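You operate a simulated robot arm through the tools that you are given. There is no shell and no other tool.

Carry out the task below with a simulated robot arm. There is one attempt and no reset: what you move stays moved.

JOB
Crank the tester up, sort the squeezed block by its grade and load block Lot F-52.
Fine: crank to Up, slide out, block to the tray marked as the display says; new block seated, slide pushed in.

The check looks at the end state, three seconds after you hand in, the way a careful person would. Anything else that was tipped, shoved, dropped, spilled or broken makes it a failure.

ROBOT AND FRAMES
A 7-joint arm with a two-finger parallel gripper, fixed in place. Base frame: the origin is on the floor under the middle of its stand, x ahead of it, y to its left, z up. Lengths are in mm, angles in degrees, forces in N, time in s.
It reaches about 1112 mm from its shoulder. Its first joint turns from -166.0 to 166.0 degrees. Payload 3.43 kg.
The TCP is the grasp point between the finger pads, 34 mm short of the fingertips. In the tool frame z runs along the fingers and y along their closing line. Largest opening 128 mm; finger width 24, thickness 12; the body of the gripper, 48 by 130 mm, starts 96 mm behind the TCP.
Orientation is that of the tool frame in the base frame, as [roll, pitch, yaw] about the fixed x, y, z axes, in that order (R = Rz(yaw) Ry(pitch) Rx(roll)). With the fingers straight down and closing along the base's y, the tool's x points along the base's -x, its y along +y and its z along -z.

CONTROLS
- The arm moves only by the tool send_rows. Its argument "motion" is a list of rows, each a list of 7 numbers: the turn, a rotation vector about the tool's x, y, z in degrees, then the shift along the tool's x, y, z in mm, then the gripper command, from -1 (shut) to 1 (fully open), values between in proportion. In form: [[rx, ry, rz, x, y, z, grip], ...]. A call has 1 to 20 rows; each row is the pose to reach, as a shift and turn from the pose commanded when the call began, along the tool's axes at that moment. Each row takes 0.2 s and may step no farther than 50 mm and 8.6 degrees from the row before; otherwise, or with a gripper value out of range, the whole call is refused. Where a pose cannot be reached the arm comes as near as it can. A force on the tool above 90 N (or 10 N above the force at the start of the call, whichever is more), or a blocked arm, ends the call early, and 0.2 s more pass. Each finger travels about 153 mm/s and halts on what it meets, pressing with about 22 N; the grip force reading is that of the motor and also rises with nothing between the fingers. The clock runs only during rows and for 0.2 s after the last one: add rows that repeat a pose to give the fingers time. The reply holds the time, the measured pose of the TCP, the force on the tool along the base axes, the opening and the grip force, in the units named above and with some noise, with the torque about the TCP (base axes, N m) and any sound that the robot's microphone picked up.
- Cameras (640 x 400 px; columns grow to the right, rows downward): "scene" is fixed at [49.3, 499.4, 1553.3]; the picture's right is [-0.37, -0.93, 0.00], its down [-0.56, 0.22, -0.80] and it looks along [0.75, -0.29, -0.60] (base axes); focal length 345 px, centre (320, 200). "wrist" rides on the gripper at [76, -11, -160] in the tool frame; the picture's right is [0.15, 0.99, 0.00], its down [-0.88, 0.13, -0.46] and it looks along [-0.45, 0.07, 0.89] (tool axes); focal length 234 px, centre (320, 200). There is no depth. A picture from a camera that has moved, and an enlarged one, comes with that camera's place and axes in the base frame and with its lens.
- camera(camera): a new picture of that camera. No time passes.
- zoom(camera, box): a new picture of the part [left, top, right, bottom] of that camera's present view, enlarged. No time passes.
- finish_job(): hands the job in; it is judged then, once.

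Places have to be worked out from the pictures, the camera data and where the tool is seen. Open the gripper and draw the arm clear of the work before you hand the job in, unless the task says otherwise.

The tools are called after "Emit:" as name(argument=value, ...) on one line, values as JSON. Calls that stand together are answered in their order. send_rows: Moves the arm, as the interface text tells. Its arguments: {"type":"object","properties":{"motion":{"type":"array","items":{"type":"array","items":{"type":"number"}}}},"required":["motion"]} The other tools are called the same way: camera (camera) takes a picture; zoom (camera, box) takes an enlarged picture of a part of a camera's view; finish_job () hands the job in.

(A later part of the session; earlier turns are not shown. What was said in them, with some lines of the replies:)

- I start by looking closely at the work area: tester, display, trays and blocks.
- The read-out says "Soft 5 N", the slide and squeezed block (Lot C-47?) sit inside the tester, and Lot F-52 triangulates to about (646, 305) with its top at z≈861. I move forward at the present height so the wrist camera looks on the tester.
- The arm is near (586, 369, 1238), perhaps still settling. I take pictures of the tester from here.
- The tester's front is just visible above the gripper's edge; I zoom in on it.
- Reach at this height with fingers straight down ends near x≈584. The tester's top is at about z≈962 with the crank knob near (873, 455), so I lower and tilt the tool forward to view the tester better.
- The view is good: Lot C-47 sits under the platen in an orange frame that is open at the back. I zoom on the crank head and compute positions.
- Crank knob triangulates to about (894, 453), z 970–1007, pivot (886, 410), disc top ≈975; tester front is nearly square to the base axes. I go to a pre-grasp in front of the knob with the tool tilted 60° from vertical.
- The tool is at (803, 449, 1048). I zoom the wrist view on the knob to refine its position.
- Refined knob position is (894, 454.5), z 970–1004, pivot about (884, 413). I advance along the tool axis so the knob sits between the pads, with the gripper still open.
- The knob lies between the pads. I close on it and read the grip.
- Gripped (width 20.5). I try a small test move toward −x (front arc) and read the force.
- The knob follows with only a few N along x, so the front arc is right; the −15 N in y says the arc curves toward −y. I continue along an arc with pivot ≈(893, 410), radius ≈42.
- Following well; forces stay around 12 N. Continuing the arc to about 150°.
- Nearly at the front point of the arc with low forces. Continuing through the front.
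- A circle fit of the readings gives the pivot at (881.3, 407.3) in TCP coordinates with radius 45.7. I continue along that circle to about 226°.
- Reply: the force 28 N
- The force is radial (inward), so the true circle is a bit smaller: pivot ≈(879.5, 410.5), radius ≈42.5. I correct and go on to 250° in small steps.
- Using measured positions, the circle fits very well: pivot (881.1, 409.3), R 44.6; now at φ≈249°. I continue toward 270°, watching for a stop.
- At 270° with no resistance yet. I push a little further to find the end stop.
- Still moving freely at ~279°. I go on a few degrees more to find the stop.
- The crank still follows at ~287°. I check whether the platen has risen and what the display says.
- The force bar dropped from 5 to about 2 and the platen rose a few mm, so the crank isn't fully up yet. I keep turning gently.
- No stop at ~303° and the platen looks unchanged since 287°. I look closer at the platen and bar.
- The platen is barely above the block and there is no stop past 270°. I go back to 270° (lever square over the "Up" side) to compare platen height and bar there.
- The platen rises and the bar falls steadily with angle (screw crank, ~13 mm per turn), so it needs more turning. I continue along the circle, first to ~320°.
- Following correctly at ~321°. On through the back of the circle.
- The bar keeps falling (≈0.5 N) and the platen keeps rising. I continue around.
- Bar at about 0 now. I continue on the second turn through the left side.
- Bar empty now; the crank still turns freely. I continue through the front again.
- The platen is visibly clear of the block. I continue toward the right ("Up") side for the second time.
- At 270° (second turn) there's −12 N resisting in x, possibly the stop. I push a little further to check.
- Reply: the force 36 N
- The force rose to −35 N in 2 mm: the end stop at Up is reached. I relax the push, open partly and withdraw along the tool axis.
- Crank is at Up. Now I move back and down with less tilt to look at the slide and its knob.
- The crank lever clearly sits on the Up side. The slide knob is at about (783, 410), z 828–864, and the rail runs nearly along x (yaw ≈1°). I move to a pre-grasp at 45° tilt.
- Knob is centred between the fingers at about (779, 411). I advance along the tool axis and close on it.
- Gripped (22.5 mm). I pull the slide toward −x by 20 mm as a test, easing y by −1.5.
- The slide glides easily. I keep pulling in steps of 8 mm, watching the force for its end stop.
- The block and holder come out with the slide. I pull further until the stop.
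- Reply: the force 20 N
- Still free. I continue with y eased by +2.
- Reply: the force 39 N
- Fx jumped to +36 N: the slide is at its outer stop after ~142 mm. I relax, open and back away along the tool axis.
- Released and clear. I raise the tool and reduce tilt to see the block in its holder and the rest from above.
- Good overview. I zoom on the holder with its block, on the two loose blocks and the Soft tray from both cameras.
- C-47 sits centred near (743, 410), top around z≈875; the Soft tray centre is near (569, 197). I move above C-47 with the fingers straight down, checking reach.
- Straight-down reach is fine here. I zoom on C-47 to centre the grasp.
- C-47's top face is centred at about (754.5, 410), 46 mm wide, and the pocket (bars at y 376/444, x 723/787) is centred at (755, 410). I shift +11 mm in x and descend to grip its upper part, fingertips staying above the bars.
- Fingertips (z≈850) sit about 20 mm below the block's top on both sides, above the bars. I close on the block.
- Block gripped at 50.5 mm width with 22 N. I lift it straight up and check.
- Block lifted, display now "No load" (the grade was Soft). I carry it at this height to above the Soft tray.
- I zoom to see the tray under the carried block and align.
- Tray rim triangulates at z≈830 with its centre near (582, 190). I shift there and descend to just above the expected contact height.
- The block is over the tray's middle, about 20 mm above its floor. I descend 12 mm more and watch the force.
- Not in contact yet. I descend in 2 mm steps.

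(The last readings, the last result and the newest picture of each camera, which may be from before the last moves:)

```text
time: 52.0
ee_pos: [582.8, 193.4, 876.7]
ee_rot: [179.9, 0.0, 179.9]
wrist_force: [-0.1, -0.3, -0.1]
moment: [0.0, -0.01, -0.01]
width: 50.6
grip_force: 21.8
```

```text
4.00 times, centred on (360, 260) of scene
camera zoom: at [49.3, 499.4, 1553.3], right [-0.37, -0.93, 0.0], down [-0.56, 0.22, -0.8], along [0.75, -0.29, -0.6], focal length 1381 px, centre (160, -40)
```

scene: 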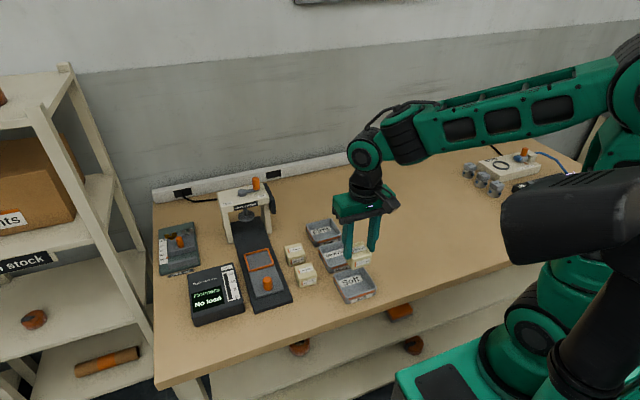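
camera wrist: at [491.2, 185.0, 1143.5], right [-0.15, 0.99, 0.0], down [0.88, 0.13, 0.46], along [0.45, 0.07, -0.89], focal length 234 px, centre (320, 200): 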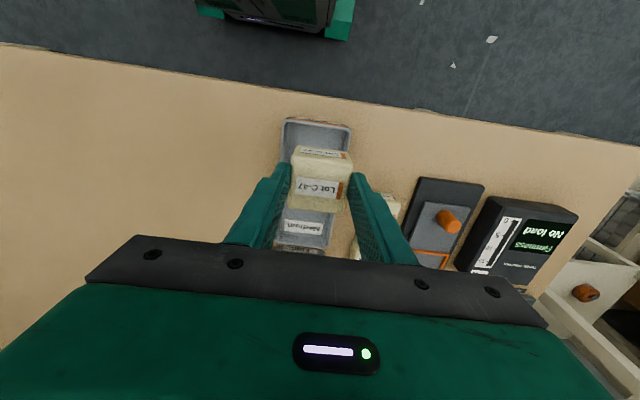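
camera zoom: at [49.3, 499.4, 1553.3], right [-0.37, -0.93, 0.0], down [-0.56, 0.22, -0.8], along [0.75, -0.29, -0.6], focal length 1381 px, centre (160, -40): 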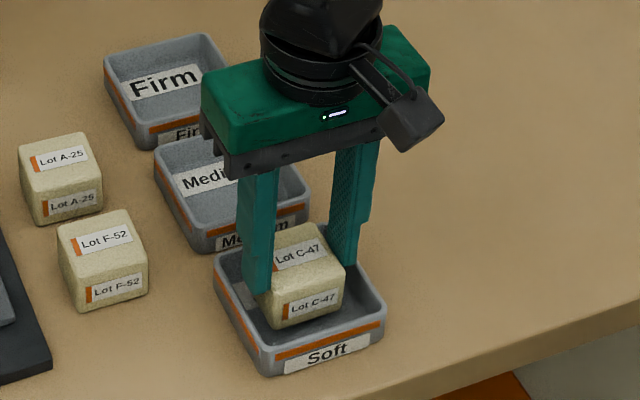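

Still free. Continuing down in 2 mm steps.

Emit:
send_rows(motion=[[0, 0, 0, 0, -1, 2, -0.5], [0, 0, 0, 0, -1, 4, -0.5], [0, 0, 0, 0, -1, 4, -0.5]])

```text
time: 52.8
ee_pos: [583.4, 190.4, 873.4]
ee_rot: [179.9, 0.2, 179.8]
wrist_force: [0.5, 0.5, -0.8]
moment: [0.01, -0.01, -0.01]
width: 50.6
grip_force: 21.7
```

Emit:
send_rows(motion=[[0, 0, 0, 0, 0, 2, -0.5], [0, 0, 0, 0, 0, 4, -0.5], [0, 0, 0, 0, 0, 4, -0.5]])

Emit:
zoom(camera="scene", box=[335, 240, 395, 300])

```text
time: 53.6
ee_pos: [584.6, 192.0, 870.3]
ee_rot: [179.9, 0.1, 179.9]
wrist_force: [-0.4, -0.3, 0.0]
moment: [-0.02, 0.0, 0.01]
width: 50.3
grip_force: 21.1
```

```text
6.67 times, centred on (365, 270) of scene
camera zoom: at [49.3, 499.4, 1553.3], right [-0.37, -0.93, 0.0], down [-0.56, 0.22, -0.8], along [0.75, -0.29, -0.6], focal length 2302 px, centre (20, -267)
```

zoom: 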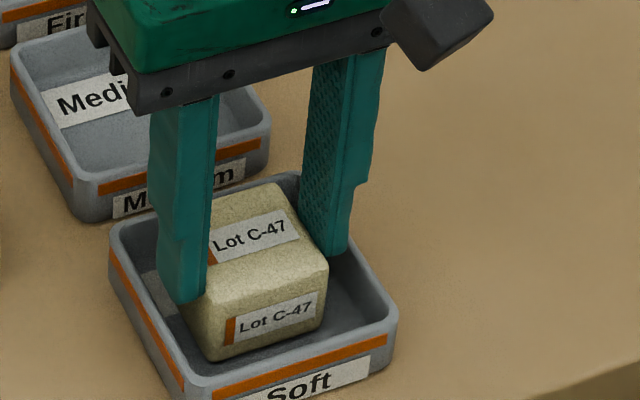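

Block is close to the floor. Continuing gently.

Emit:
send_rows(motion=[[0, 0, 0, 0, -0.5, 2, -0.5], [0, 0, 0, 0, -0.5, 3, -0.5], [0, 0, 0, 0, -0.5, 3, -0.5]])

```text
time: 54.4
ee_pos: [583.9, 191.0, 867.0]
ee_rot: [179.9, 0.2, 179.9]
wrist_force: [0.4, -1.5, 15.4]
moment: [-0.21, 0.11, 0.05]
width: 50.5
grip_force: 22.5
```

Contact at TCP z≈867 (Fz 15 N). I ease up 1 mm, open only slightly to stay clear of the tray walls, then rise.

Emit:
send_rows(motion=[[0, 0, 0, 0, 0, -1, -0.5], [0, 0, 0, 0, 0, -1, -0.14], [0, 0, 0, 0, 0, -1, -0.14], [0, 0, 0, 0, 0, -1, -0.14]])

Emit:
zoom(camera="scene", box=[335, 240, 395, 300])

Emit:
zoom(camera="wrist", box=[250, 90, 410, 230])

```text
time: 55.4
ee_pos: [583.5, 191.3, 867.8]
ee_rot: [179.9, 0.0, 179.9]
wrist_force: [-0.1, 0.8, -0.2]
moment: [0.02, -0.01, -0.03]
width: 55.1
grip_force: 0.0
```

```text
6.67 times, centred on (365, 270) of scene
camera zoom: at [49.3, 499.4, 1553.3], right [-0.37, -0.93, 0.0], down [-0.56, 0.22, -0.8], along [0.75, -0.29, -0.6], focal length 2302 px, centre (20, -267)
```

zoom: 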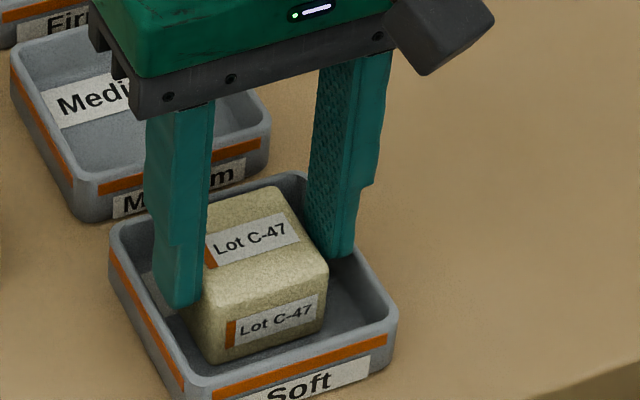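

```text
2.86 times, centred on (330, 160) of wrist
camera zoom: at [507.8, 179.9, 1027.3], right [-0.15, 0.99, 0.0], down [0.88, 0.13, 0.46], along [0.45, 0.07, -0.89], focal length 669 px, centre (291, 314)
```

zoom: 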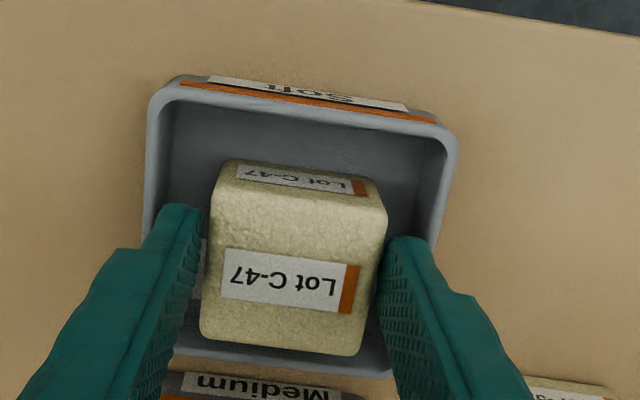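

C-47 sits flat in the Soft tray and both fingers are free of it. I lift straight up.

Emit:
send_rows(motion=[[0, 0, 0, 0, 0, -15, -0.14], [0, 0, 0, 0, 0, -40, -0.14], [0, 0, 0, 0, 0, -80, -0.14], [0, 0, 0, 0, 0, -120, -0.14], [0, 0, 0, 0, 0, -120, 0.2]])

Emit:
zoom(camera="scene", box=[310, 210, 410, 310])

Emit:
camera(camera="wrist")

```text
time: 56.6
ee_pos: [584.3, 189.3, 985.7]
ee_rot: [179.9, 0.0, 179.9]
wrist_force: [0.6, -0.4, 0.6]
moment: [-0.01, 0.01, 0.02]
width: 76.7
grip_force: 0.0
```

```text
4.00 times, centred on (360, 260) of scene
camera zoom: at [49.3, 499.4, 1553.3], right [-0.37, -0.93, 0.0], down [-0.56, 0.22, -0.8], along [0.75, -0.29, -0.6], focal length 1381 px, centre (160, -40)
```

zoom: 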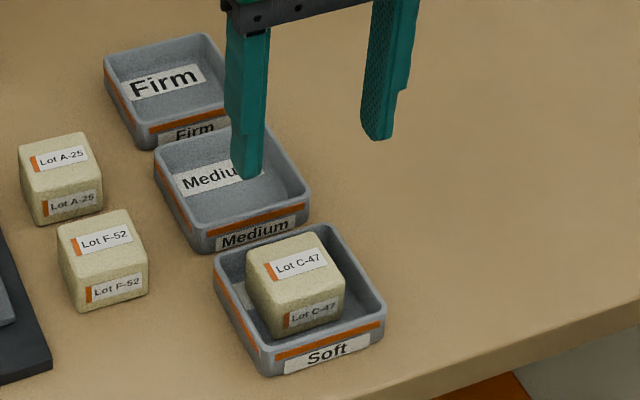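

```text
taken
camera wrist: at [508.7, 179.3, 1145.9], right [-0.15, 0.99, 0.0], down [0.88, 0.13, 0.46], along [0.45, 0.07, -0.89], focal length 234 px, centre (320, 200)
```

wrist: 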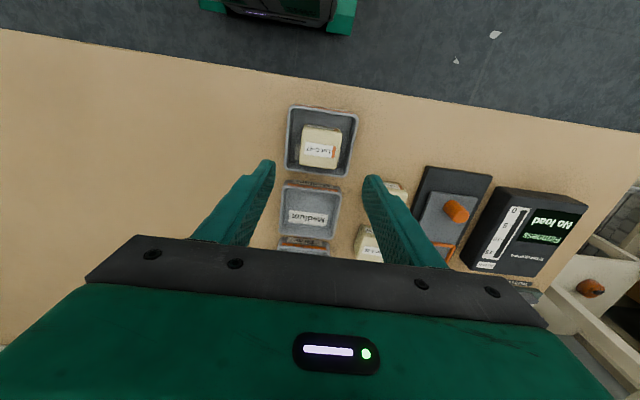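

C-47 rests in the Soft tray. Next I move above Lot F-52 at about (646, 305).

Emit:
send_rows(motion=[[0, 0, 0, -20, 39, 0, 0.2], [0, 0, 0, -40, 78, 0, 0.2], [0, 0, 0, -58, 116, 0, 0.2], [0, 0, 0, -58, 116, 0, 0.2]])

Emit:
camera(camera="wrist")

Emit:
zoom(camera="wrist", box=[250, 90, 410, 210])

```text
time: 57.6
ee_pos: [643.1, 307.6, 986.2]
ee_rot: [179.9, 0.0, 179.9]
wrist_force: [0.4, -0.9, -0.3]
moment: [0.0, -0.01, 0.01]
width: 76.9
grip_force: 0.0
```

```text
taken
camera wrist: at [567.1, 296.7, 1145.8], right [-0.15, 0.99, 0.0], down [0.88, 0.13, 0.46], along [0.45, 0.07, -0.89], focal length 234 px, centre (320, 200)
```

wrist: 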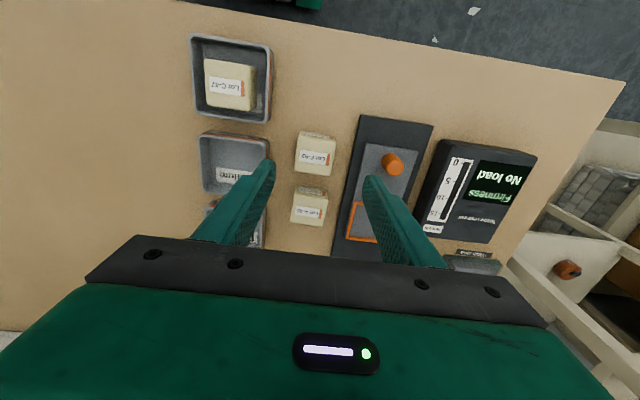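

```text
3.33 times, centred on (330, 150) of wrist
camera zoom: at [567.1, 296.7, 1145.8], right [-0.15, 0.99, 0.0], down [0.88, 0.13, 0.46], along [0.45, 0.07, -0.89], focal length 781 px, centre (287, 367)
```

zoom: 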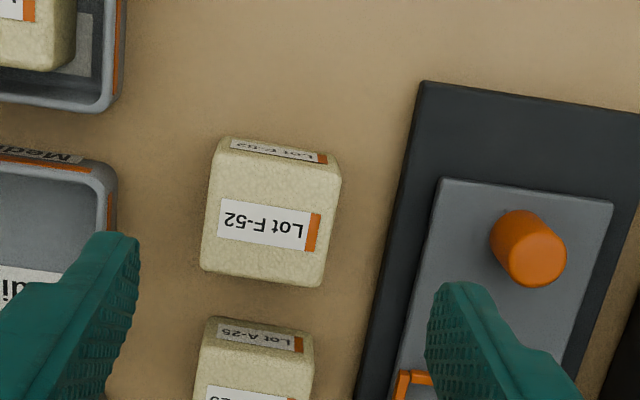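

F-52's centre works out at (654, 303.5), nearly square to the base. I shift, narrow the opening to 66 mm and descend to TCP z≈866.

Emit:
send_rows(motion=[[0, 0, 0, -10.9, -4.1, 0, 0.03], [0, 0, 0, -10.9, -4.1, 40, 0.03], [0, 0, 0, -10.9, -4.1, 80, 0.03], [0, 0, 0, -10.9, -4.1, 105, 0.03], [0, 0, 0, -10.9, -4.1, 120, 0.03], [0, 0, 0, -10.9, -4.1, 120, 0.03]])

Emit:
zoom(camera="wrist", box=[240, 110, 400, 230])

Emit:
zoom(camera="scene", box=[270, 220, 350, 300])

```text
time: 59.0
ee_pos: [651.6, 302.4, 868.2]
ee_rot: [179.9, -0.1, 179.9]
wrist_force: [-0.5, -0.1, -0.4]
moment: [-0.05, 0.01, 0.01]
width: 65.9
grip_force: 0.0
```

```text
3.33 times, centred on (320, 170) of wrist
camera zoom: at [576.8, 291.3, 1027.9], right [-0.15, 0.99, 0.0], down [0.88, 0.13, 0.46], along [0.45, 0.07, -0.89], focal length 781 px, centre (320, 300)
```

zoom: 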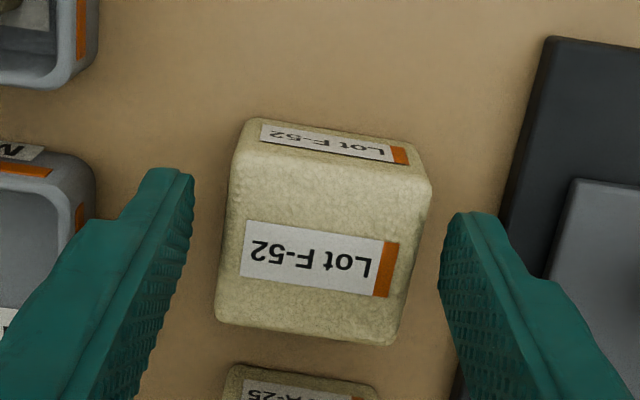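

```text
5.00 times, centred on (310, 260) of scene
camera zoom: at [49.3, 499.4, 1553.3], right [-0.37, -0.93, 0.0], down [-0.56, 0.22, -0.8], along [0.75, -0.29, -0.6], focal length 1727 px, centre (370, -100)
```

zoom: 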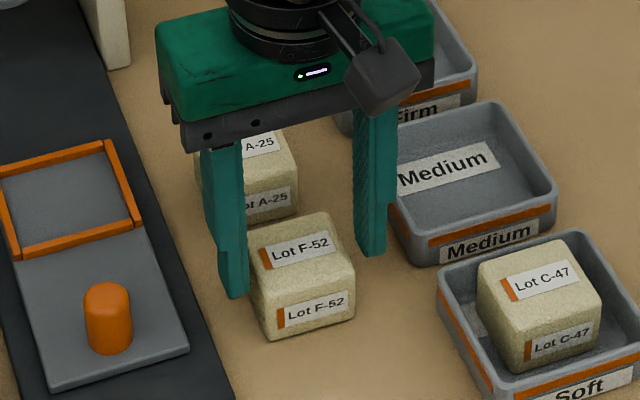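

F-52 is about 2.5 mm toward +y of the finger centre. I correct, lower 3 mm more and close.

Emit:
send_rows(motion=[[0, 0, 0, 0, 2.5, 3, 0.03], [0, 0, 0, 0, 2.5, 3, 0.03], [0, 0, 0, 0, 2.5, 3, -0.1], [0, 0, 0, 0, 2.5, 3, -0.3], [0, 0, 0, 0, 2.5, 3, -0.5], [0, 0, 0, 0, 2.5, 3, -0.5]])

Emit:
zoom(camera="wrist", box=[240, 110, 400, 230])

```text
time: 60.4
ee_pos: [652.2, 305.3, 865.5]
ee_rot: [179.9, 0.1, 179.9]
wrist_force: [0.0, -0.2, 2.7]
moment: [-0.06, -0.05, -0.01]
width: 50.5
grip_force: 21.9
```

```text
3.33 times, centred on (320, 170) of wrist
camera zoom: at [577.2, 294.0, 1025.0], right [-0.15, 0.99, 0.0], down [0.88, 0.13, 0.46], along [0.45, 0.07, -0.89], focal length 781 px, centre (320, 300)
```

zoom: 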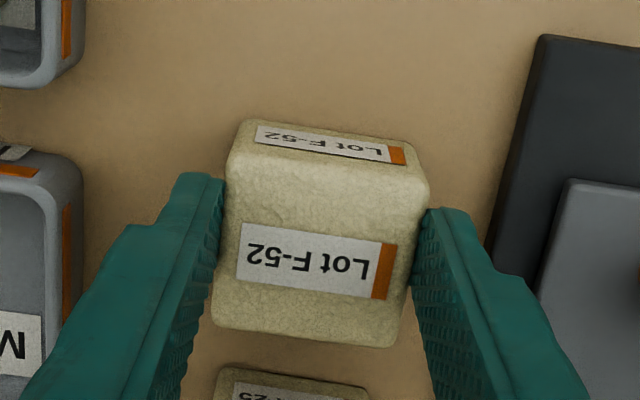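

F-52 is gripped the same way as C-47 was. I lift it straight up.

Emit:
send_rows(motion=[[0, 0, 0, 0, 0, -8, -0.5], [0, 0, 0, 0, 0, -40, -0.5], [0, 0, 0, 0, 0, -80, -0.5], [0, 0, 0, 0, 0, -120, -0.5], [0, 0, 0, 0, 0, -120, -0.5]])

Emit:
camera(camera="scene")

```text
time: 61.6
ee_pos: [653.9, 303.3, 984.5]
ee_rot: [179.9, 0.1, 179.8]
wrist_force: [-1.0, 0.1, 0.1]
moment: [0.01, 0.01, 0.04]
width: 50.5
grip_force: 21.9
```

```text
taken
```

scene: 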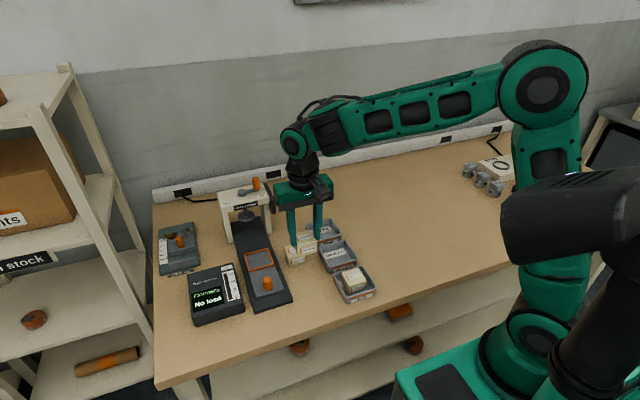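

Lifted. I carry it over the open pocket at (755, 410).

Emit:
send_rows(motion=[[0, 0, 0, -25, 26.5, 0, -0.5], [0, 0, 0, -51, 53, 0, -0.5], [0, 0, 0, -76, 79.5, 0, -0.5], [0, 0, 0, -102, 106, 0, -0.5], [0, 0, 0, -102, 106, 0, -0.5]])

Emit:
zoom(camera="wrist", box=[240, 80, 400, 220])

Emit:
zoom(camera="scene", box=[225, 195, 305, 275])

```text
time: 62.8
ee_pos: [756.8, 410.2, 984.7]
ee_rot: [179.9, 0.0, 179.9]
wrist_force: [0.4, 0.0, -0.9]
moment: [0.0, 0.02, 0.0]
width: 50.7
grip_force: 21.7
```

```text
2.86 times, centred on (320, 150) of wrist
camera zoom: at [681.0, 399.8, 1144.8], right [-0.15, 0.99, 0.0], down [0.88, 0.13, 0.46], along [0.45, 0.07, -0.89], focal length 669 px, centre (320, 343)
```

zoom: 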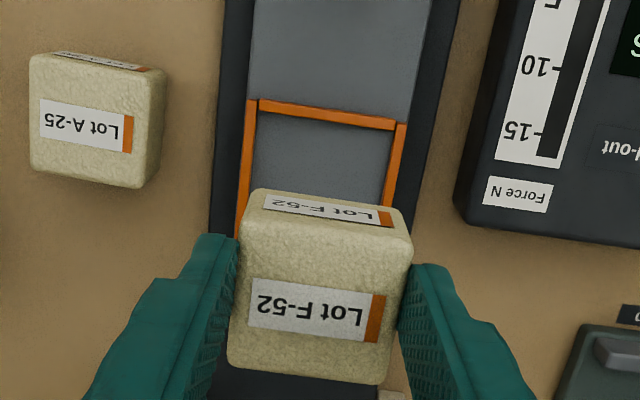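

```text
5.00 times, centred on (265, 235) of scene
camera zoom: at [49.3, 499.4, 1553.3], right [-0.37, -0.93, 0.0], down [-0.56, 0.22, -0.8], along [0.75, -0.29, -0.6], focal length 1727 px, centre (595, 25)
```

zoom: 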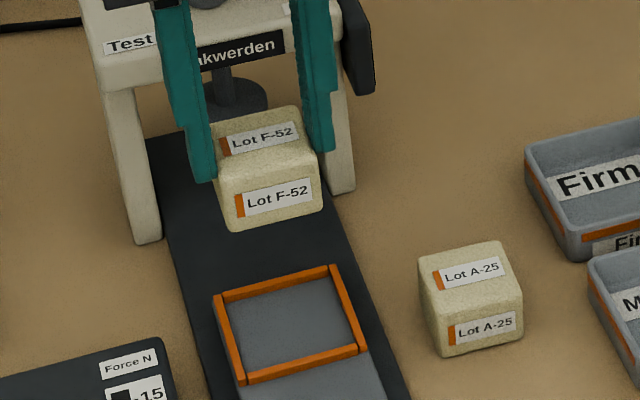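

The pocket is where it was (centre ≈(755, 411)). I shift −2 mm in x and descend to just above seating height.

Emit:
send_rows(motion=[[0, 0, 0, 2, 0, 0, -0.5], [0, 0, 0, 2, 0, 30, -0.5], [0, 0, 0, 2, 0, 60, -0.5], [0, 0, 0, 2, 0, 82, -0.5], [0, 0, 0, 2, 0, 88, -0.5]])

Emit:
zoom(camera="wrist", box=[240, 100, 400, 240])

Emit:
zoom(camera="scene", box=[230, 215, 290, 275])

```text
time: 64.0
ee_pos: [752.3, 409.6, 897.8]
ee_rot: [179.9, -0.1, 179.9]
wrist_force: [-0.2, 0.2, 0.6]
moment: [-0.02, 0.01, 0.0]
width: 50.7
grip_force: 22.1
```

```text
2.86 times, centred on (320, 170) of wrist
camera zoom: at [676.5, 399.1, 1057.2], right [-0.15, 0.99, 0.0], down [0.88, 0.13, 0.46], along [0.45, 0.07, -0.89], focal length 669 px, centre (320, 286)
```

zoom: 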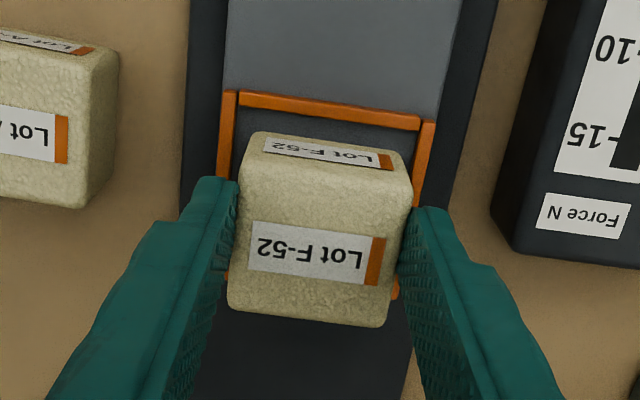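

```text
6.67 times, centred on (260, 245) of scene
camera zoom: at [49.3, 499.4, 1553.3], right [-0.37, -0.93, 0.0], down [-0.56, 0.22, -0.8], along [0.75, -0.29, -0.6], focal length 2302 px, centre (720, -100)
```

zoom: 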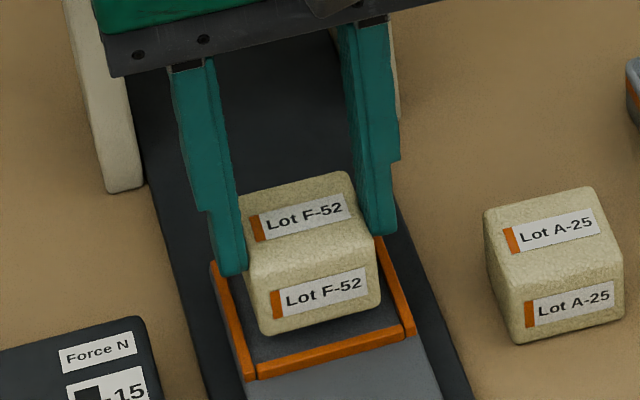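

The block hangs over the pocket, about 12 mm above its floor. I correct x by +2.5 mm and lower gently.

Emit:
send_rows(motion=[[0, 0, 0, -2.5, 0.6, 0, -0.5], [0, 0, 0, -2.5, 0.6, 4, -0.5], [0, 0, 0, -2.5, 0.6, 8, -0.5], [0, 0, 0, -2.5, 0.6, 8, -0.5]])

Emit:
zoom(camera="wrist", box=[240, 100, 400, 240])

Emit:
zoom(camera="scene", box=[230, 215, 290, 275])

```text
time: 65.0
ee_pos: [755.4, 411.8, 889.2]
ee_rot: [179.9, 0.2, 179.9]
wrist_force: [0.0, 0.7, 0.4]
moment: [-0.06, -0.01, -0.03]
width: 50.4
grip_force: 21.9
```

```text
2.86 times, centred on (320, 170) of wrist
camera zoom: at [679.0, 400.8, 1048.8], right [-0.15, 0.99, 0.0], down [0.88, 0.13, 0.46], along [0.45, 0.07, -0.89], focal length 669 px, centre (320, 286)
```

zoom: 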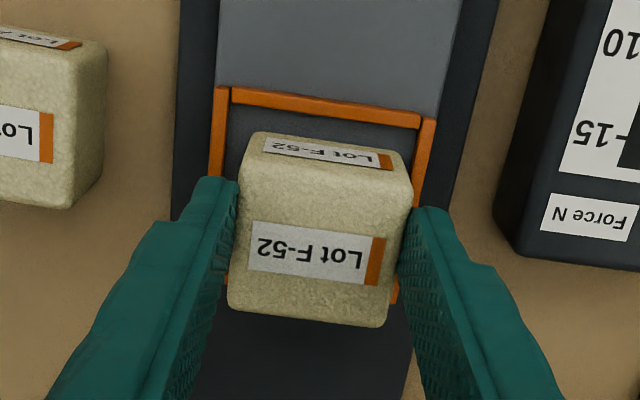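

```text
6.67 times, centred on (260, 245) of scene
camera zoom: at [49.3, 499.4, 1553.3], right [-0.37, -0.93, 0.0], down [-0.56, 0.22, -0.8], along [0.75, -0.29, -0.6], focal length 2302 px, centre (720, -100)
```

zoom: 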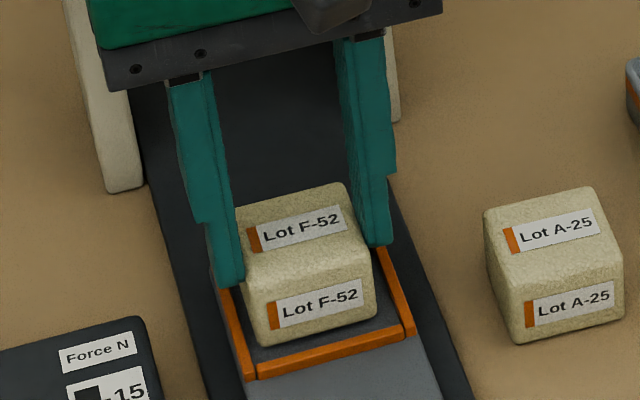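

Relative to the bars the block is ~2 mm toward +y, so I shift −2 mm in y and step down to contact.

Emit:
send_rows(motion=[[0, 0, 0, 0, -2, 0, -0.5], [0, 0, 0, 0, -2, 2, -0.5], [0, 0, 0, 0, -2, 3.5, -0.5], [0, 0, 0, 0, -2, 3.5, -0.5]])

Emit:
zoom(camera="wrist", box=[240, 100, 400, 240])

```text
time: 66.0
ee_pos: [755.3, 409.0, 884.4]
ee_rot: [179.8, 0.2, 180.0]
wrist_force: [0.6, 1.4, 11.5]
moment: [-0.05, -0.11, 0.01]
width: 50.4
grip_force: 22.0
```

```text
2.86 times, centred on (320, 170) of wrist
camera zoom: at [679.5, 398.5, 1045.5], right [-0.15, 0.99, 0.0], down [0.88, 0.13, 0.46], along [0.45, 0.07, -0.89], focal length 669 px, centre (320, 286)
```

zoom: 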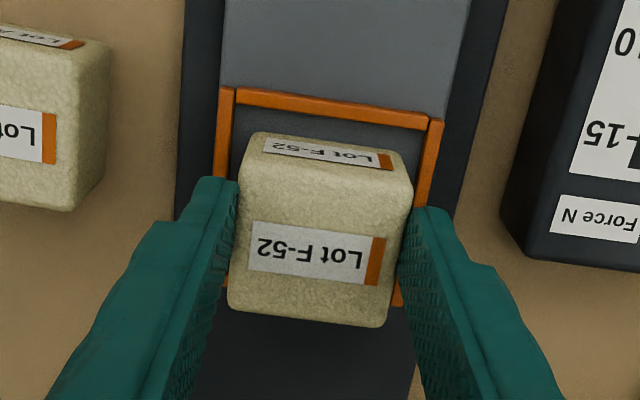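

Contact (Fz 11.5 N) at the expected height: seated on the slide floor. I ease 1 mm, open and lift clear.

Emit:
send_rows(motion=[[0, 0, 0, 0, 0, -1, -0.5], [0, 0, 0, 0, 0, -1, -0.1], [0, 0, 0, 0, 0, -1, 0.0], [0, 0, 0, 0, 0, -1, 0.0], [0, 0, 0, 0, 0, -15, 0.0], [0, 0, 0, 0, 0, -50, 0.0], [0, 0, 0, 0, 0, -85, 0.0], [0, 0, 0, 0, 0, -85, 0.0]])

Emit:
zoom(camera="wrist", box=[240, 100, 400, 240])

Emit:
zoom(camera="scene", box=[225, 195, 305, 275])

Emit:
camera(camera="wrist")

```text
time: 67.8
ee_pos: [754.2, 406.0, 969.7]
ee_rot: [179.8, 0.1, 180.0]
wrist_force: [0.6, 0.0, -0.1]
moment: [-0.03, -0.02, 0.03]
width: 64.2
grip_force: 0.0
```

```text
2.86 times, centred on (320, 170) of wrist
camera zoom: at [679.2, 396.1, 1130.5], right [-0.15, 0.99, 0.0], down [0.88, 0.13, 0.46], along [0.45, 0.07, -0.89], focal length 669 px, centre (320, 286)
```

zoom: 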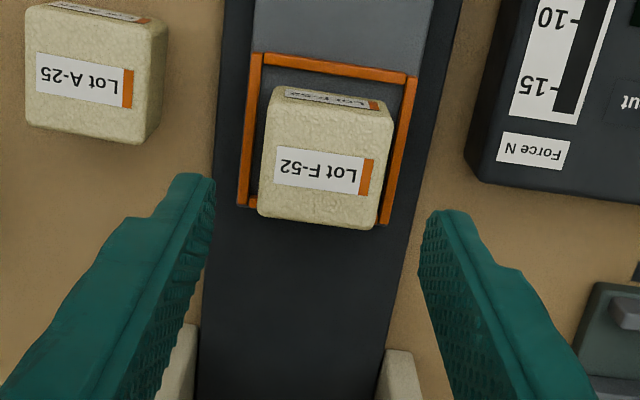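

```text
5.00 times, centred on (265, 235) of scene
camera zoom: at [49.3, 499.4, 1553.3], right [-0.37, -0.93, 0.0], down [-0.56, 0.22, -0.8], along [0.75, -0.29, -0.6], focal length 1727 px, centre (595, 25)
```

zoom: 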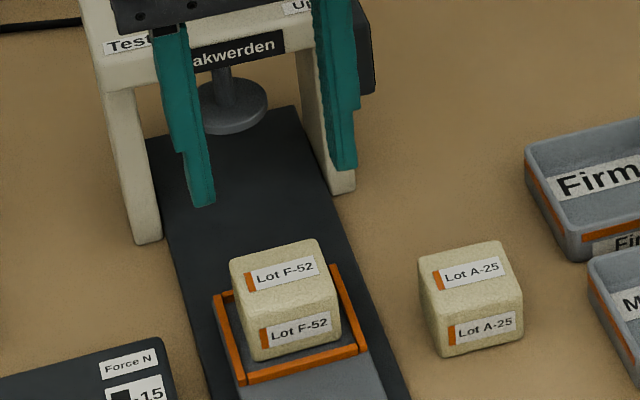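

```text
taken
camera wrist: at [679.2, 396.1, 1130.5], right [-0.15, 0.99, 0.0], down [0.88, 0.13, 0.46], along [0.45, 0.07, -0.89], focal length 234 px, centre (320, 200)
```

wrist: 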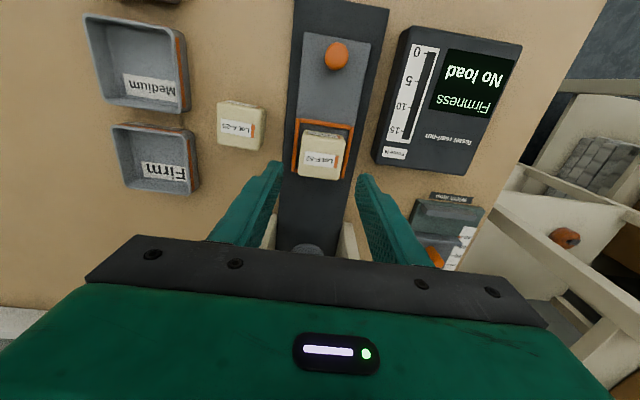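

F-52 sits square inside the frame, just as C-47 did. Now I move back in front of the slide knob at 45° tilt, as when I released it.

Emit:
send_rows(motion=[[0, 0, 0, 30, 0.5, 0, 0], [0, -7.5, 0, 60, 1, 5, 0], [0, -15, 0, 90, 1.5, 10, -0.1], [0, -22.5, 0, 120, 2, 15, -0.1], [0, -30, 0, 150, 2.5, 20, -0.1], [0, -37.5, 0, 180, 3, 25, -0.1], [0, -45, 0, 199, 3, 30, -0.1], [0, -45, 0, 199, 3, 30, -0.1]])

Emit:
camera(camera="wrist")

Emit:
zoom(camera="wrist", box=[220, 60, 420, 220])

Emit:
camera(camera="scene")

```text
time: 69.6
ee_pos: [556.2, 412.1, 941.0]
ee_rot: [179.8, 45.0, 179.7]
wrist_force: [-0.6, 0.6, -0.9]
moment: [0.02, -0.02, -0.01]
width: 57.6
grip_force: 0.0
```

```text
taken
camera wrist: at [389.0, 401.8, 1000.0], right [-0.1, 0.99, -0.1], down [0.3, 0.13, 0.95], along [0.95, 0.07, -0.31], focal length 234 px, centre (320, 200)
```

wrist: 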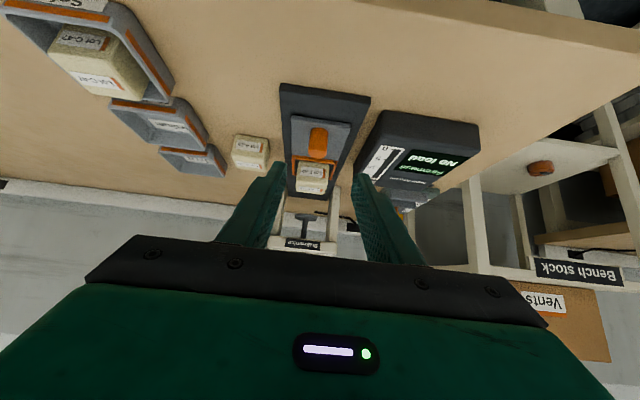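

```text
2.50 times, centred on (320, 140) of wrist
camera zoom: at [389.0, 401.8, 1000.0], right [-0.1, 0.99, -0.1], down [0.3, 0.13, 0.95], along [0.95, 0.07, -0.31], focal length 585 px, centre (320, 350)
```

zoom: 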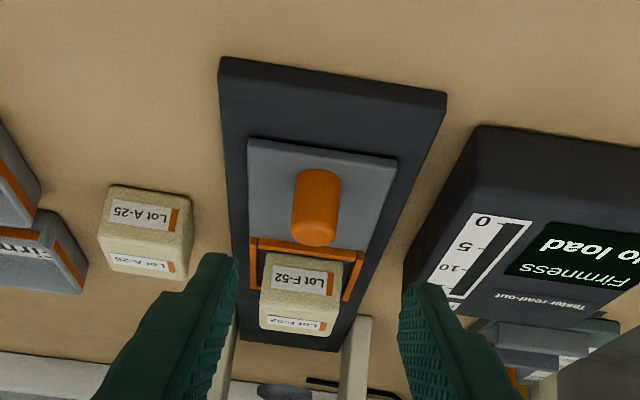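

```text
taken
```

scene: 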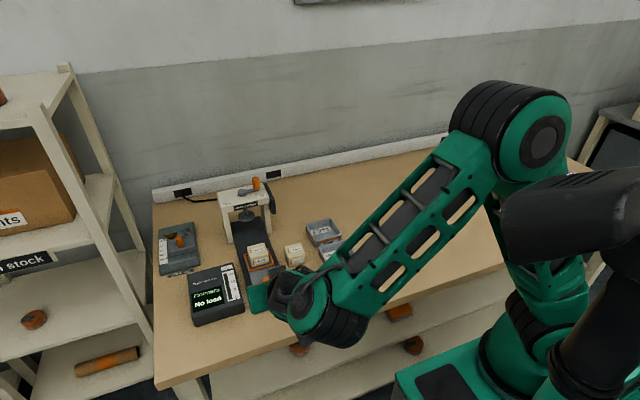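

Knob at about (639, 410.5), well centred. I advance along the tool axis and close on it.

Emit:
send_rows(motion=[[0, 0, 0, 0.4, -0.5, 35, -0.1], [0, 0, 0, 0.8, -1, 70, -0.1], [0, 0, 0, 1.3, -1.2, 90, -0.1], [0, 0, 0, 1.3, -1.5, 103.4, -0.1], [0, 0, 0, 1.3, -1.5, 103.4, -0.1], [0, 0, 0, 1.3, -1.5, 103.4, -0.5], [0, 0, 0, 1.3, -1.5, 103.4, -1], [0, 0, 0, 1.3, -1.5, 103.4, -1]])

Emit:
zoom(camera="wrist", box=[220, 60, 420, 220])

```text
time: 71.4
ee_pos: [628.6, 409.2, 865.1]
ee_rot: [180.0, 45.2, 179.7]
wrist_force: [0.5, -9.0, -0.9]
moment: [-0.18, -0.1, -0.26]
width: 22.9
grip_force: 45.1
```

```text
2.50 times, centred on (320, 140) of wrist
camera zoom: at [461.8, 399.6, 924.0], right [-0.1, 0.99, -0.1], down [0.3, 0.13, 0.95], along [0.95, 0.06, -0.31], focal length 585 px, centre (320, 350)
```

zoom: 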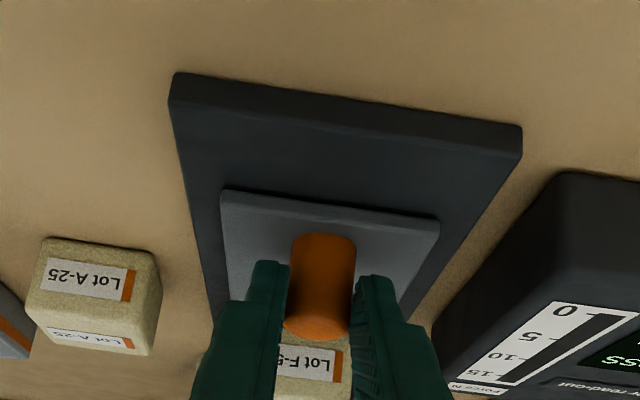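

Gripped (22.9). I push the slide in toward +x with small steps first.

Emit:
send_rows(motion=[[0, 0, 0, -2.1, -1, 2.1, -1], [0, 0, 0, -5.7, -1.5, 5.7, -1], [0, 0, 0, -9.9, -1.5, 9.9, -1], [0, 0, 0, -14.1, -1.5, 14.1, -1], [0, 0, 0, -18.4, -1.5, 18.4, -1], [0, 0, 0, -22.6, -1.5, 22.6, -1], [0, 0, 0, -26.9, -1.5, 26.9, -1]])

Emit:
zoom(camera="scene", box=[180, 170, 340, 320])

```text
time: 73.0
ee_pos: [666.0, 409.5, 865.9]
ee_rot: [179.9, 44.9, 180.0]
wrist_force: [0.1, 5.5, -27.9]
moment: [0.13, 1.04, 0.1]
width: 23.2
grip_force: 44.7
```

```text
2.67 times, centred on (260, 245) of scene
camera zoom: at [49.3, 499.4, 1553.3], right [-0.37, -0.93, 0.0], down [-0.56, 0.22, -0.8], along [0.75, -0.29, -0.6], focal length 921 px, centre (480, 80)
```

zoom: 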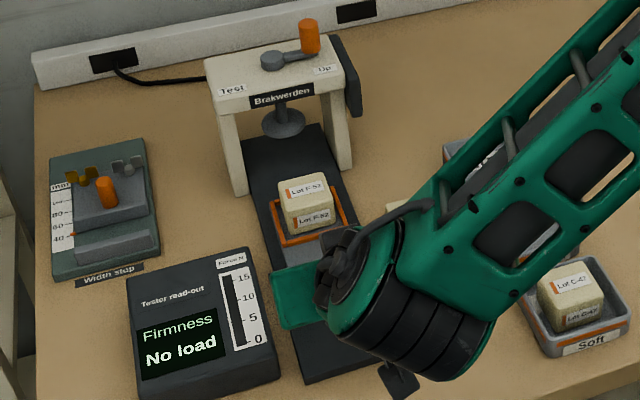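

Sliding in; the downward −28 N says I'm lifting slightly, so I ease z by −3 mm while continuing.

Emit:
send_rows(motion=[[0, 0, 0, -0.7, -0.5, 3.5, -1], [0, 0, 0, -4.2, -0.5, 8.4, -1], [0, 0, 0, -8.5, -0.5, 12.7, -1], [0, 0, 0, -12.7, -0.5, 16.9, -1], [0, 0, 0, -17, -0.5, 21.2, -1], [0, 0, 0, -21.2, -0.5, 25.4, -1], [0, 0, 0, -25.5, -0.5, 29.7, -1]])

Emit:
zoom(camera="scene", box=[180, 170, 340, 320])

```text
time: 74.6
ee_pos: [705.6, 408.8, 865.5]
ee_rot: [179.7, 45.1, 179.8]
wrist_force: [0.1, 11.8, 14.1]
moment: [0.3, -0.26, 0.26]
width: 22.9
grip_force: 44.6
```

```text
2.67 times, centred on (260, 245) of scene
camera zoom: at [49.3, 499.4, 1553.3], right [-0.37, -0.93, 0.0], down [-0.56, 0.22, -0.8], along [0.75, -0.29, -0.6], focal length 921 px, centre (480, 80)
```

zoom: 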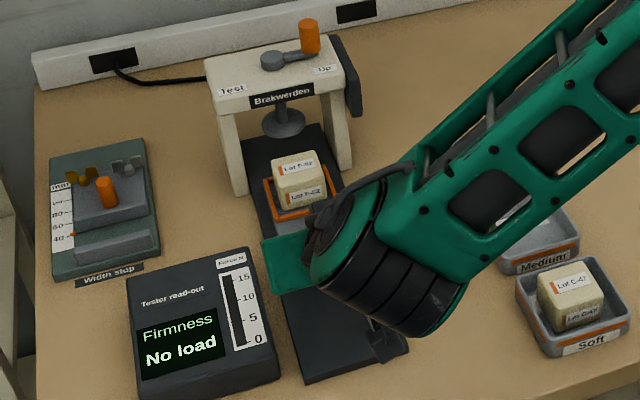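

The slide is at TCP x≈706. I continue, easing z +1 mm, and watch the block pass beneath the platen.

Emit:
send_rows(motion=[[0, 0, 0, -4.2, 0.5, 3.0, -1], [0, 0, 0, -8.5, 1, 7.1, -1], [0, 0, 0, -12.7, 1, 11.3, -1], [0, 0, 0, -17, 1, 15.6, -1], [0, 0, 0, -21.2, 1, 19.8, -1], [0, 0, 0, -25.5, 1, 24.1, -1]])

Emit:
zoom(camera="scene", box=[225, 180, 295, 250])

Emit:
zoom(camera="wrist", box=[220, 60, 420, 220])

```text
time: 76.0
ee_pos: [741.1, 409.2, 864.7]
ee_rot: [179.9, 45.1, 179.8]
wrist_force: [-0.4, 3.2, 10.5]
moment: [0.06, 0.21, 0.06]
width: 23.1
grip_force: 44.9
```

```text
5.71 times, centred on (260, 215) of scene
camera zoom: at [49.3, 499.4, 1553.3], right [-0.37, -0.93, 0.0], down [-0.56, 0.22, -0.8], along [0.75, -0.29, -0.6], focal length 1973 px, centre (663, 114)
```

zoom: 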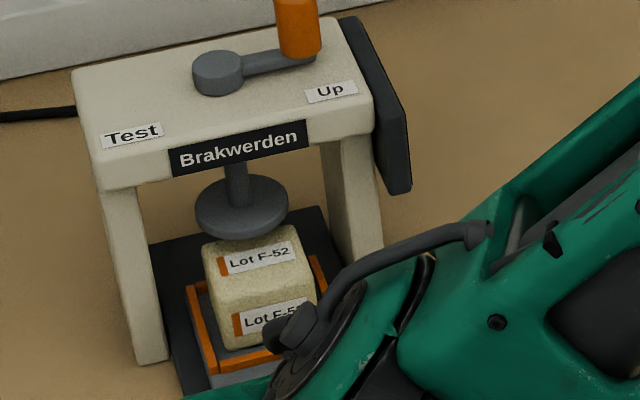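

```text
2.50 times, centred on (320, 140) of wrist
camera zoom: at [574.6, 399.5, 924.3], right [-0.1, 0.99, -0.1], down [0.3, 0.13, 0.95], along [0.95, 0.07, -0.31], focal length 585 px, centre (320, 350)
```

zoom: 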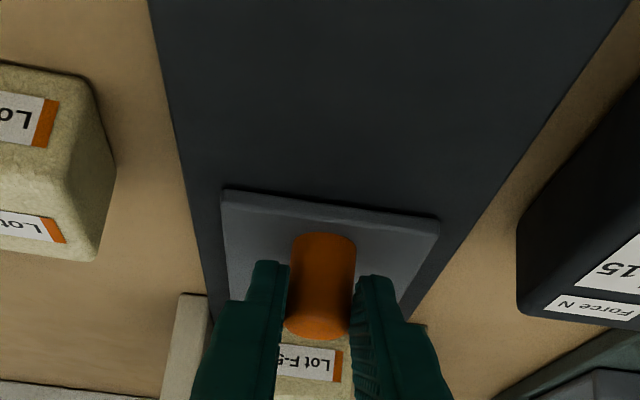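

No resistance at x≈741 and the platen is clear above the block. I push the remaining distance to the inner stop.

Emit:
send_rows(motion=[[0, 0, 0, -4.2, 0, 4.2, -1], [0, 0, 0, -8.5, 0, 8.5, -1], [0, 0, 0, -12.7, 0, 12.7, -1], [0, 0, 0, -17, 0, 17, -1], [0, 0, 0, -19.8, 0, 19.8, -1], [0, 0, 0, -19.8, 0, 19.8, -1]])

Emit:
zoom(camera="scene", box=[225, 180, 295, 250])

```text
time: 77.4
ee_pos: [767.5, 409.3, 864.6]
ee_rot: [179.9, 45.0, 179.9]
wrist_force: [-17.3, -11.7, 5.2]
moment: [-0.28, 0.17, -0.36]
width: 22.7
grip_force: 45.0
```

```text
5.71 times, centred on (260, 215) of scene
camera zoom: at [49.3, 499.4, 1553.3], right [-0.37, -0.93, 0.0], down [-0.56, 0.22, -0.8], along [0.75, -0.29, -0.6], focal length 1973 px, centre (663, 114)
```

zoom: 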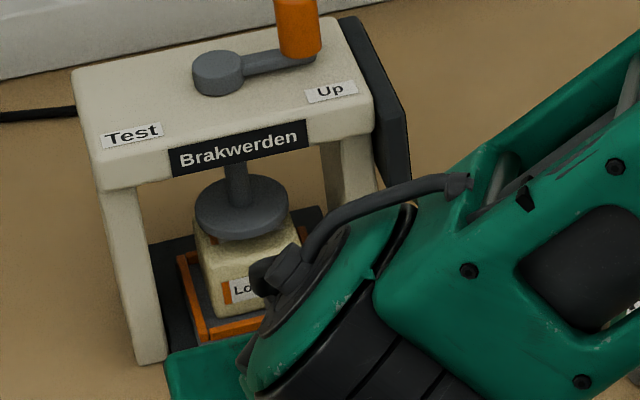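

Fx −17 N suggests the inner stop. I press 2 mm more to confirm.

Emit:
send_rows(motion=[[0, 0, 0, -1.4, 0, 1.4, -1], [0, 0, 0, -2.1, 0, 2.1, -1], [0, 0, 0, -2.1, 0, 2.1, -1]])

```text
time: 78.2
ee_pos: [770.1, 409.5, 863.8]
ee_rot: [179.8, 45.0, 180.0]
wrist_force: [-36.1, -17.8, 8.7]
moment: [-0.43, 0.59, -0.56]
width: 22.9
grip_force: 44.6
```

Force rises to −36 N: the slide is against its inner stop. I relax, then open and back off, and check the state.

Emit:
send_rows(motion=[[0, 0, 0, 2.5, 0, -2.5, -1], [0, 0, 0, 2.5, 0, -2.5, -0.6], [0, 0, 0, 2.5, 0, -2.5, -0.2], [0, 0, 0, 2.5, 0, -2.5, -0.1], [0, 0, 0, 2.5, 0, -25, -0.1], [0, 0, 0, 2.5, 0, -65, -0.1], [0, 0, 0, 2.5, 0, -105, -0.1], [0, 0, 0, 2.5, 0, -140, -0.1], [0, 0, 0, 2.5, 0, -140, -0.1]])

Emit:
camera(camera="wrist")

Emit:
zoom(camera="wrist", box=[220, 60, 420, 220])

Emit:
zoom(camera="scene", box=[180, 160, 300, 260])

```text
time: 80.2
ee_pos: [671.1, 409.2, 961.2]
ee_rot: [179.8, 45.0, 179.9]
wrist_force: [0.2, 0.2, -0.4]
moment: [0.01, -0.03, 0.01]
width: 57.8
grip_force: 0.1
```

```text
taken
camera wrist: at [504.9, 398.3, 1020.6], right [-0.1, 0.99, -0.1], down [0.3, 0.13, 0.95], along [0.95, 0.07, -0.31], focal length 234 px, centre (320, 200)
```

wrist: 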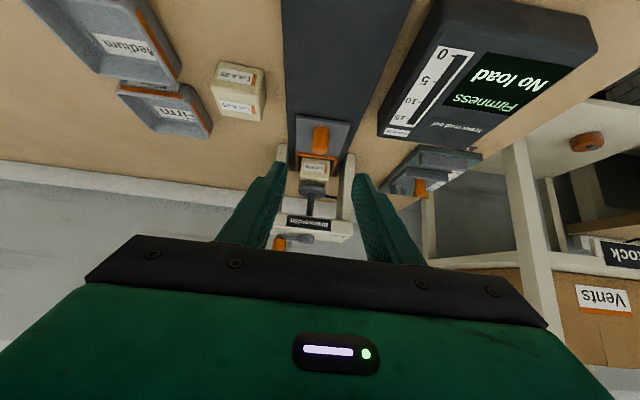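

```text
2.50 times, centred on (320, 140) of wrist
camera zoom: at [504.9, 398.3, 1020.6], right [-0.1, 0.99, -0.1], down [0.3, 0.13, 0.95], along [0.95, 0.07, -0.31], focal length 585 px, centre (320, 350)
```

zoom: 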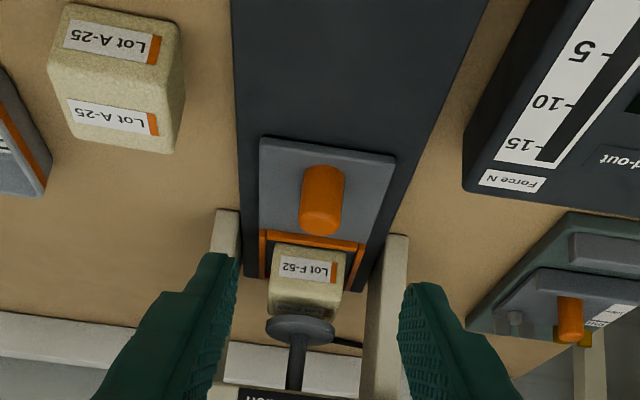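

```text
4.00 times, centred on (240, 210) of scene
camera zoom: at [49.3, 499.4, 1553.3], right [-0.37, -0.93, 0.0], down [-0.56, 0.22, -0.8], along [0.75, -0.29, -0.6], focal length 1381 px, centre (640, 160)
```

zoom: 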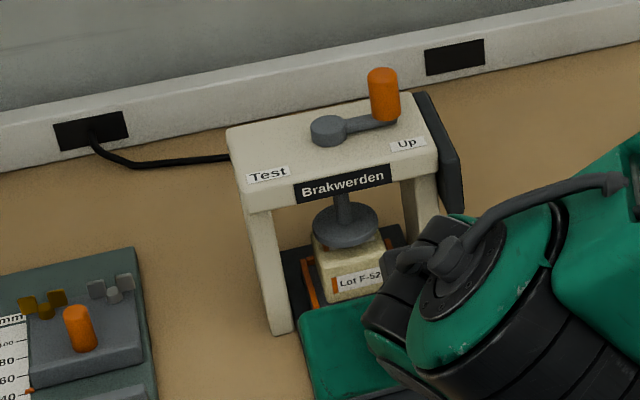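

Slide in, block under the raised platen, crank at Up. I draw the arm back and up, opening the gripper, to verify everything.

Emit:
send_rows(motion=[[0, 5, 0, -4, -11, -34, 0], [0, 10, 0, -8, -22, -69, 0.3], [0, 15, 0, -12, -33, -103, 0.6], [0, 20, 0, -17, -44, -138, 0.8], [0, 25, 0, -21, -55, -172, 1], [0, 30, 0, -25, -66, -207, 1], [0, 35, 0, -29, -78, -241, 1], [0, 40, 0, -34, -89, -275, 1], [0, 40, 0, -34, -89, -275, 1]])

Emit:
camera(camera="scene")

Emit:
zoom(camera="scene", box=[140, 170, 300, 270])

Emit:
zoom(camera="scene", box=[270, 210, 390, 310])

Emit:
camera(camera="wrist")

```text
time: 82.2
ee_pos: [499.4, 318.7, 1178.9]
ee_rot: [179.7, 5.1, 180.0]
wrist_force: [-0.2, 1.0, 0.3]
moment: [-0.02, 0.0, 0.01]
width: 127.9
grip_force: 0.1
```

```text
taken
```

scene: 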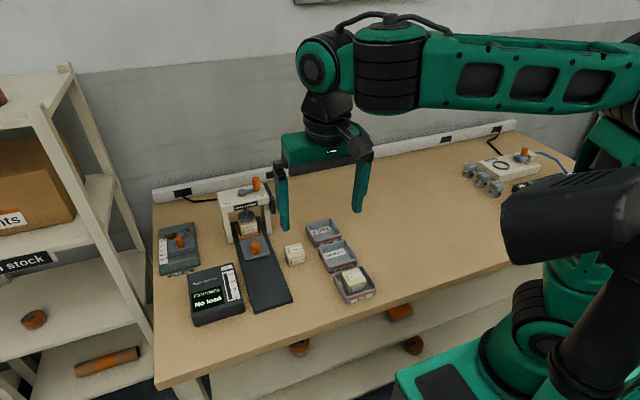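

```text
4.00 times, centred on (220, 220) of scene
camera zoom: at [49.3, 499.4, 1553.3], right [-0.37, -0.93, 0.0], down [-0.56, 0.22, -0.8], along [0.75, -0.29, -0.6], focal length 1381 px, centre (720, 120)
```

zoom: 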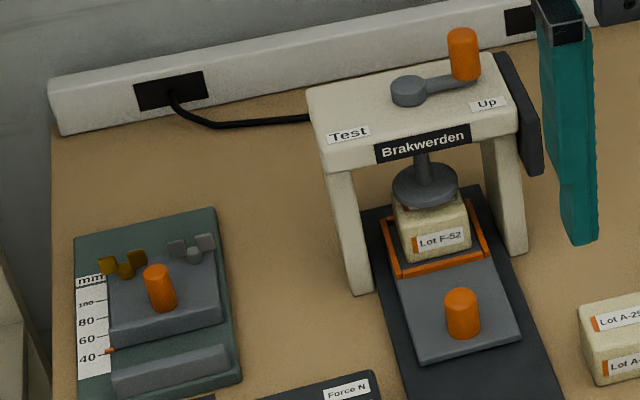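

```text
4.00 times, centred on (330, 260) of scene
camera zoom: at [49.3, 499.4, 1553.3], right [-0.37, -0.93, 0.0], down [-0.56, 0.22, -0.8], along [0.75, -0.29, -0.6], focal length 1381 px, centre (280, -40)
```

zoom: 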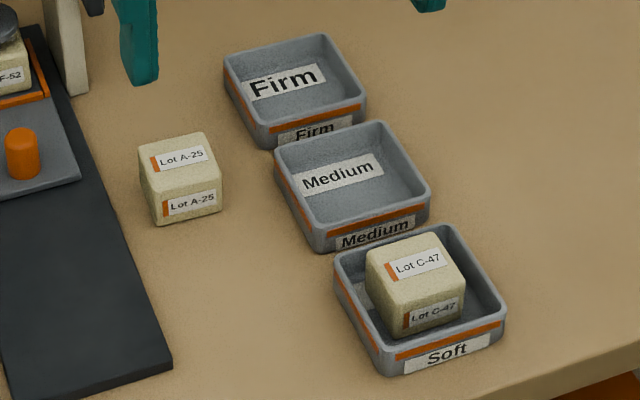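

```text
taken
camera wrist: at [410.6, 307.8, 1333.2], right [-0.15, 0.99, -0.01], down [0.84, 0.13, 0.53], along [0.53, 0.07, -0.85], focal length 234 px, centre (320, 200)
```

wrist: 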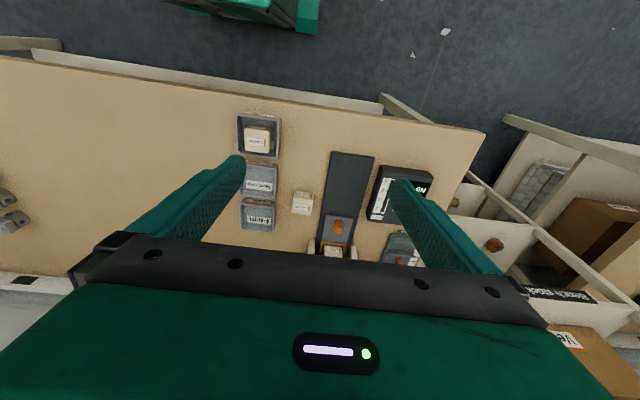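

Knob and slide plate are exactly where they started, i.e. fully in. I take a last close look at the block in its pocket, the crank and the display.

Emit:
zoom(camera="scene", box=[228, 200, 276, 245])

Emit:
zoom(camera="scene", box=[180, 250, 300, 330])

Emit:
zoom(camera="wrist", box=[300, 200, 380, 270])

```text
8.89 times, centred on (252, 222) of scene
camera zoom: at [49.3, 499.4, 1553.3], right [-0.37, -0.93, 0.0], down [-0.56, 0.22, -0.8], along [0.75, -0.29, -0.6], focal length 3070 px, centre (924, 0)
```

zoom: 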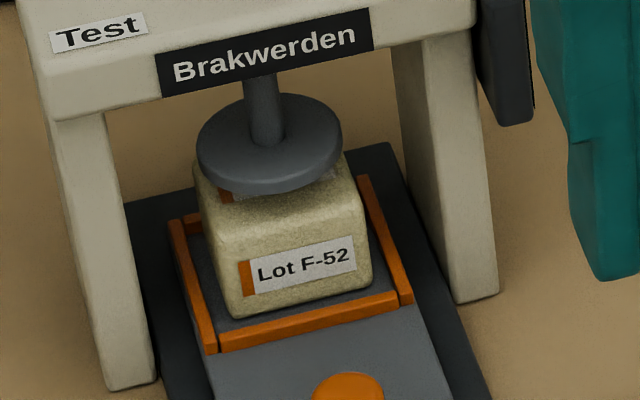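

```text
5.00 times, centred on (240, 290) of scene
camera zoom: at [49.3, 499.4, 1553.3], right [-0.37, -0.93, 0.0], down [-0.56, 0.22, -0.8], along [0.75, -0.29, -0.6], focal length 1727 px, centre (720, -250)
```

zoom: 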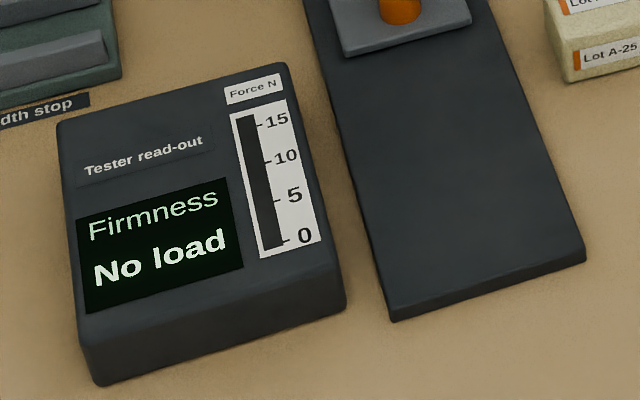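

```text
5.71 times, centred on (340, 235) of wrist
camera zoom: at [410.6, 307.8, 1333.2], right [-0.15, 0.99, -0.01], down [0.84, 0.13, 0.53], along [0.53, 0.07, -0.85], focal length 1338 px, centre (206, 0)
```

zoom: 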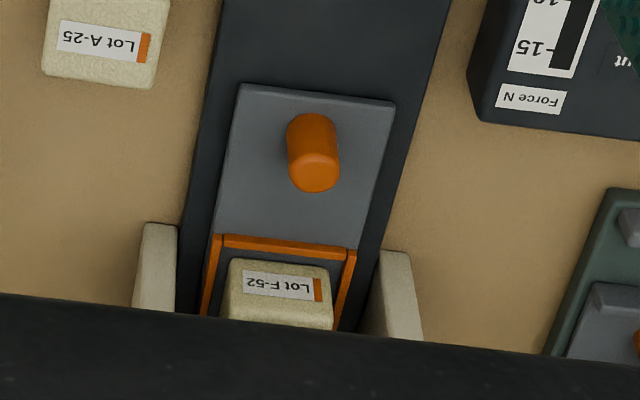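

Everything matches the job: crank at Up against its stop, C-47 in the Soft tray, F-52 seated in the frame, slide fully in, other items untouched, arm clear with the gripper open. I hand the job in.

Emit:
finish_job()

```text
The job is handed in.
```

I've handed the job in, with every step done. The pictures I took just before showed everything in place:

- **Crank:** it is at Up, against its end stop. It took one and a half turns to get there, and the platen is clear of the block.
- **Squeezed block:** the read-out said "Soft 5 N", so Lot C-47 is in the Soft tray, sitting flat.
- **New block:** Lot F-52 is seated inside the orange frame on the slide.
- **Slide:** it is pushed fully in, in the same position as at the start.

Nothing else was tipped, dropped or moved: Lot A-25, the other trays and the width stop look as they did at the start. The gripper is open and the arm is clear of the work.
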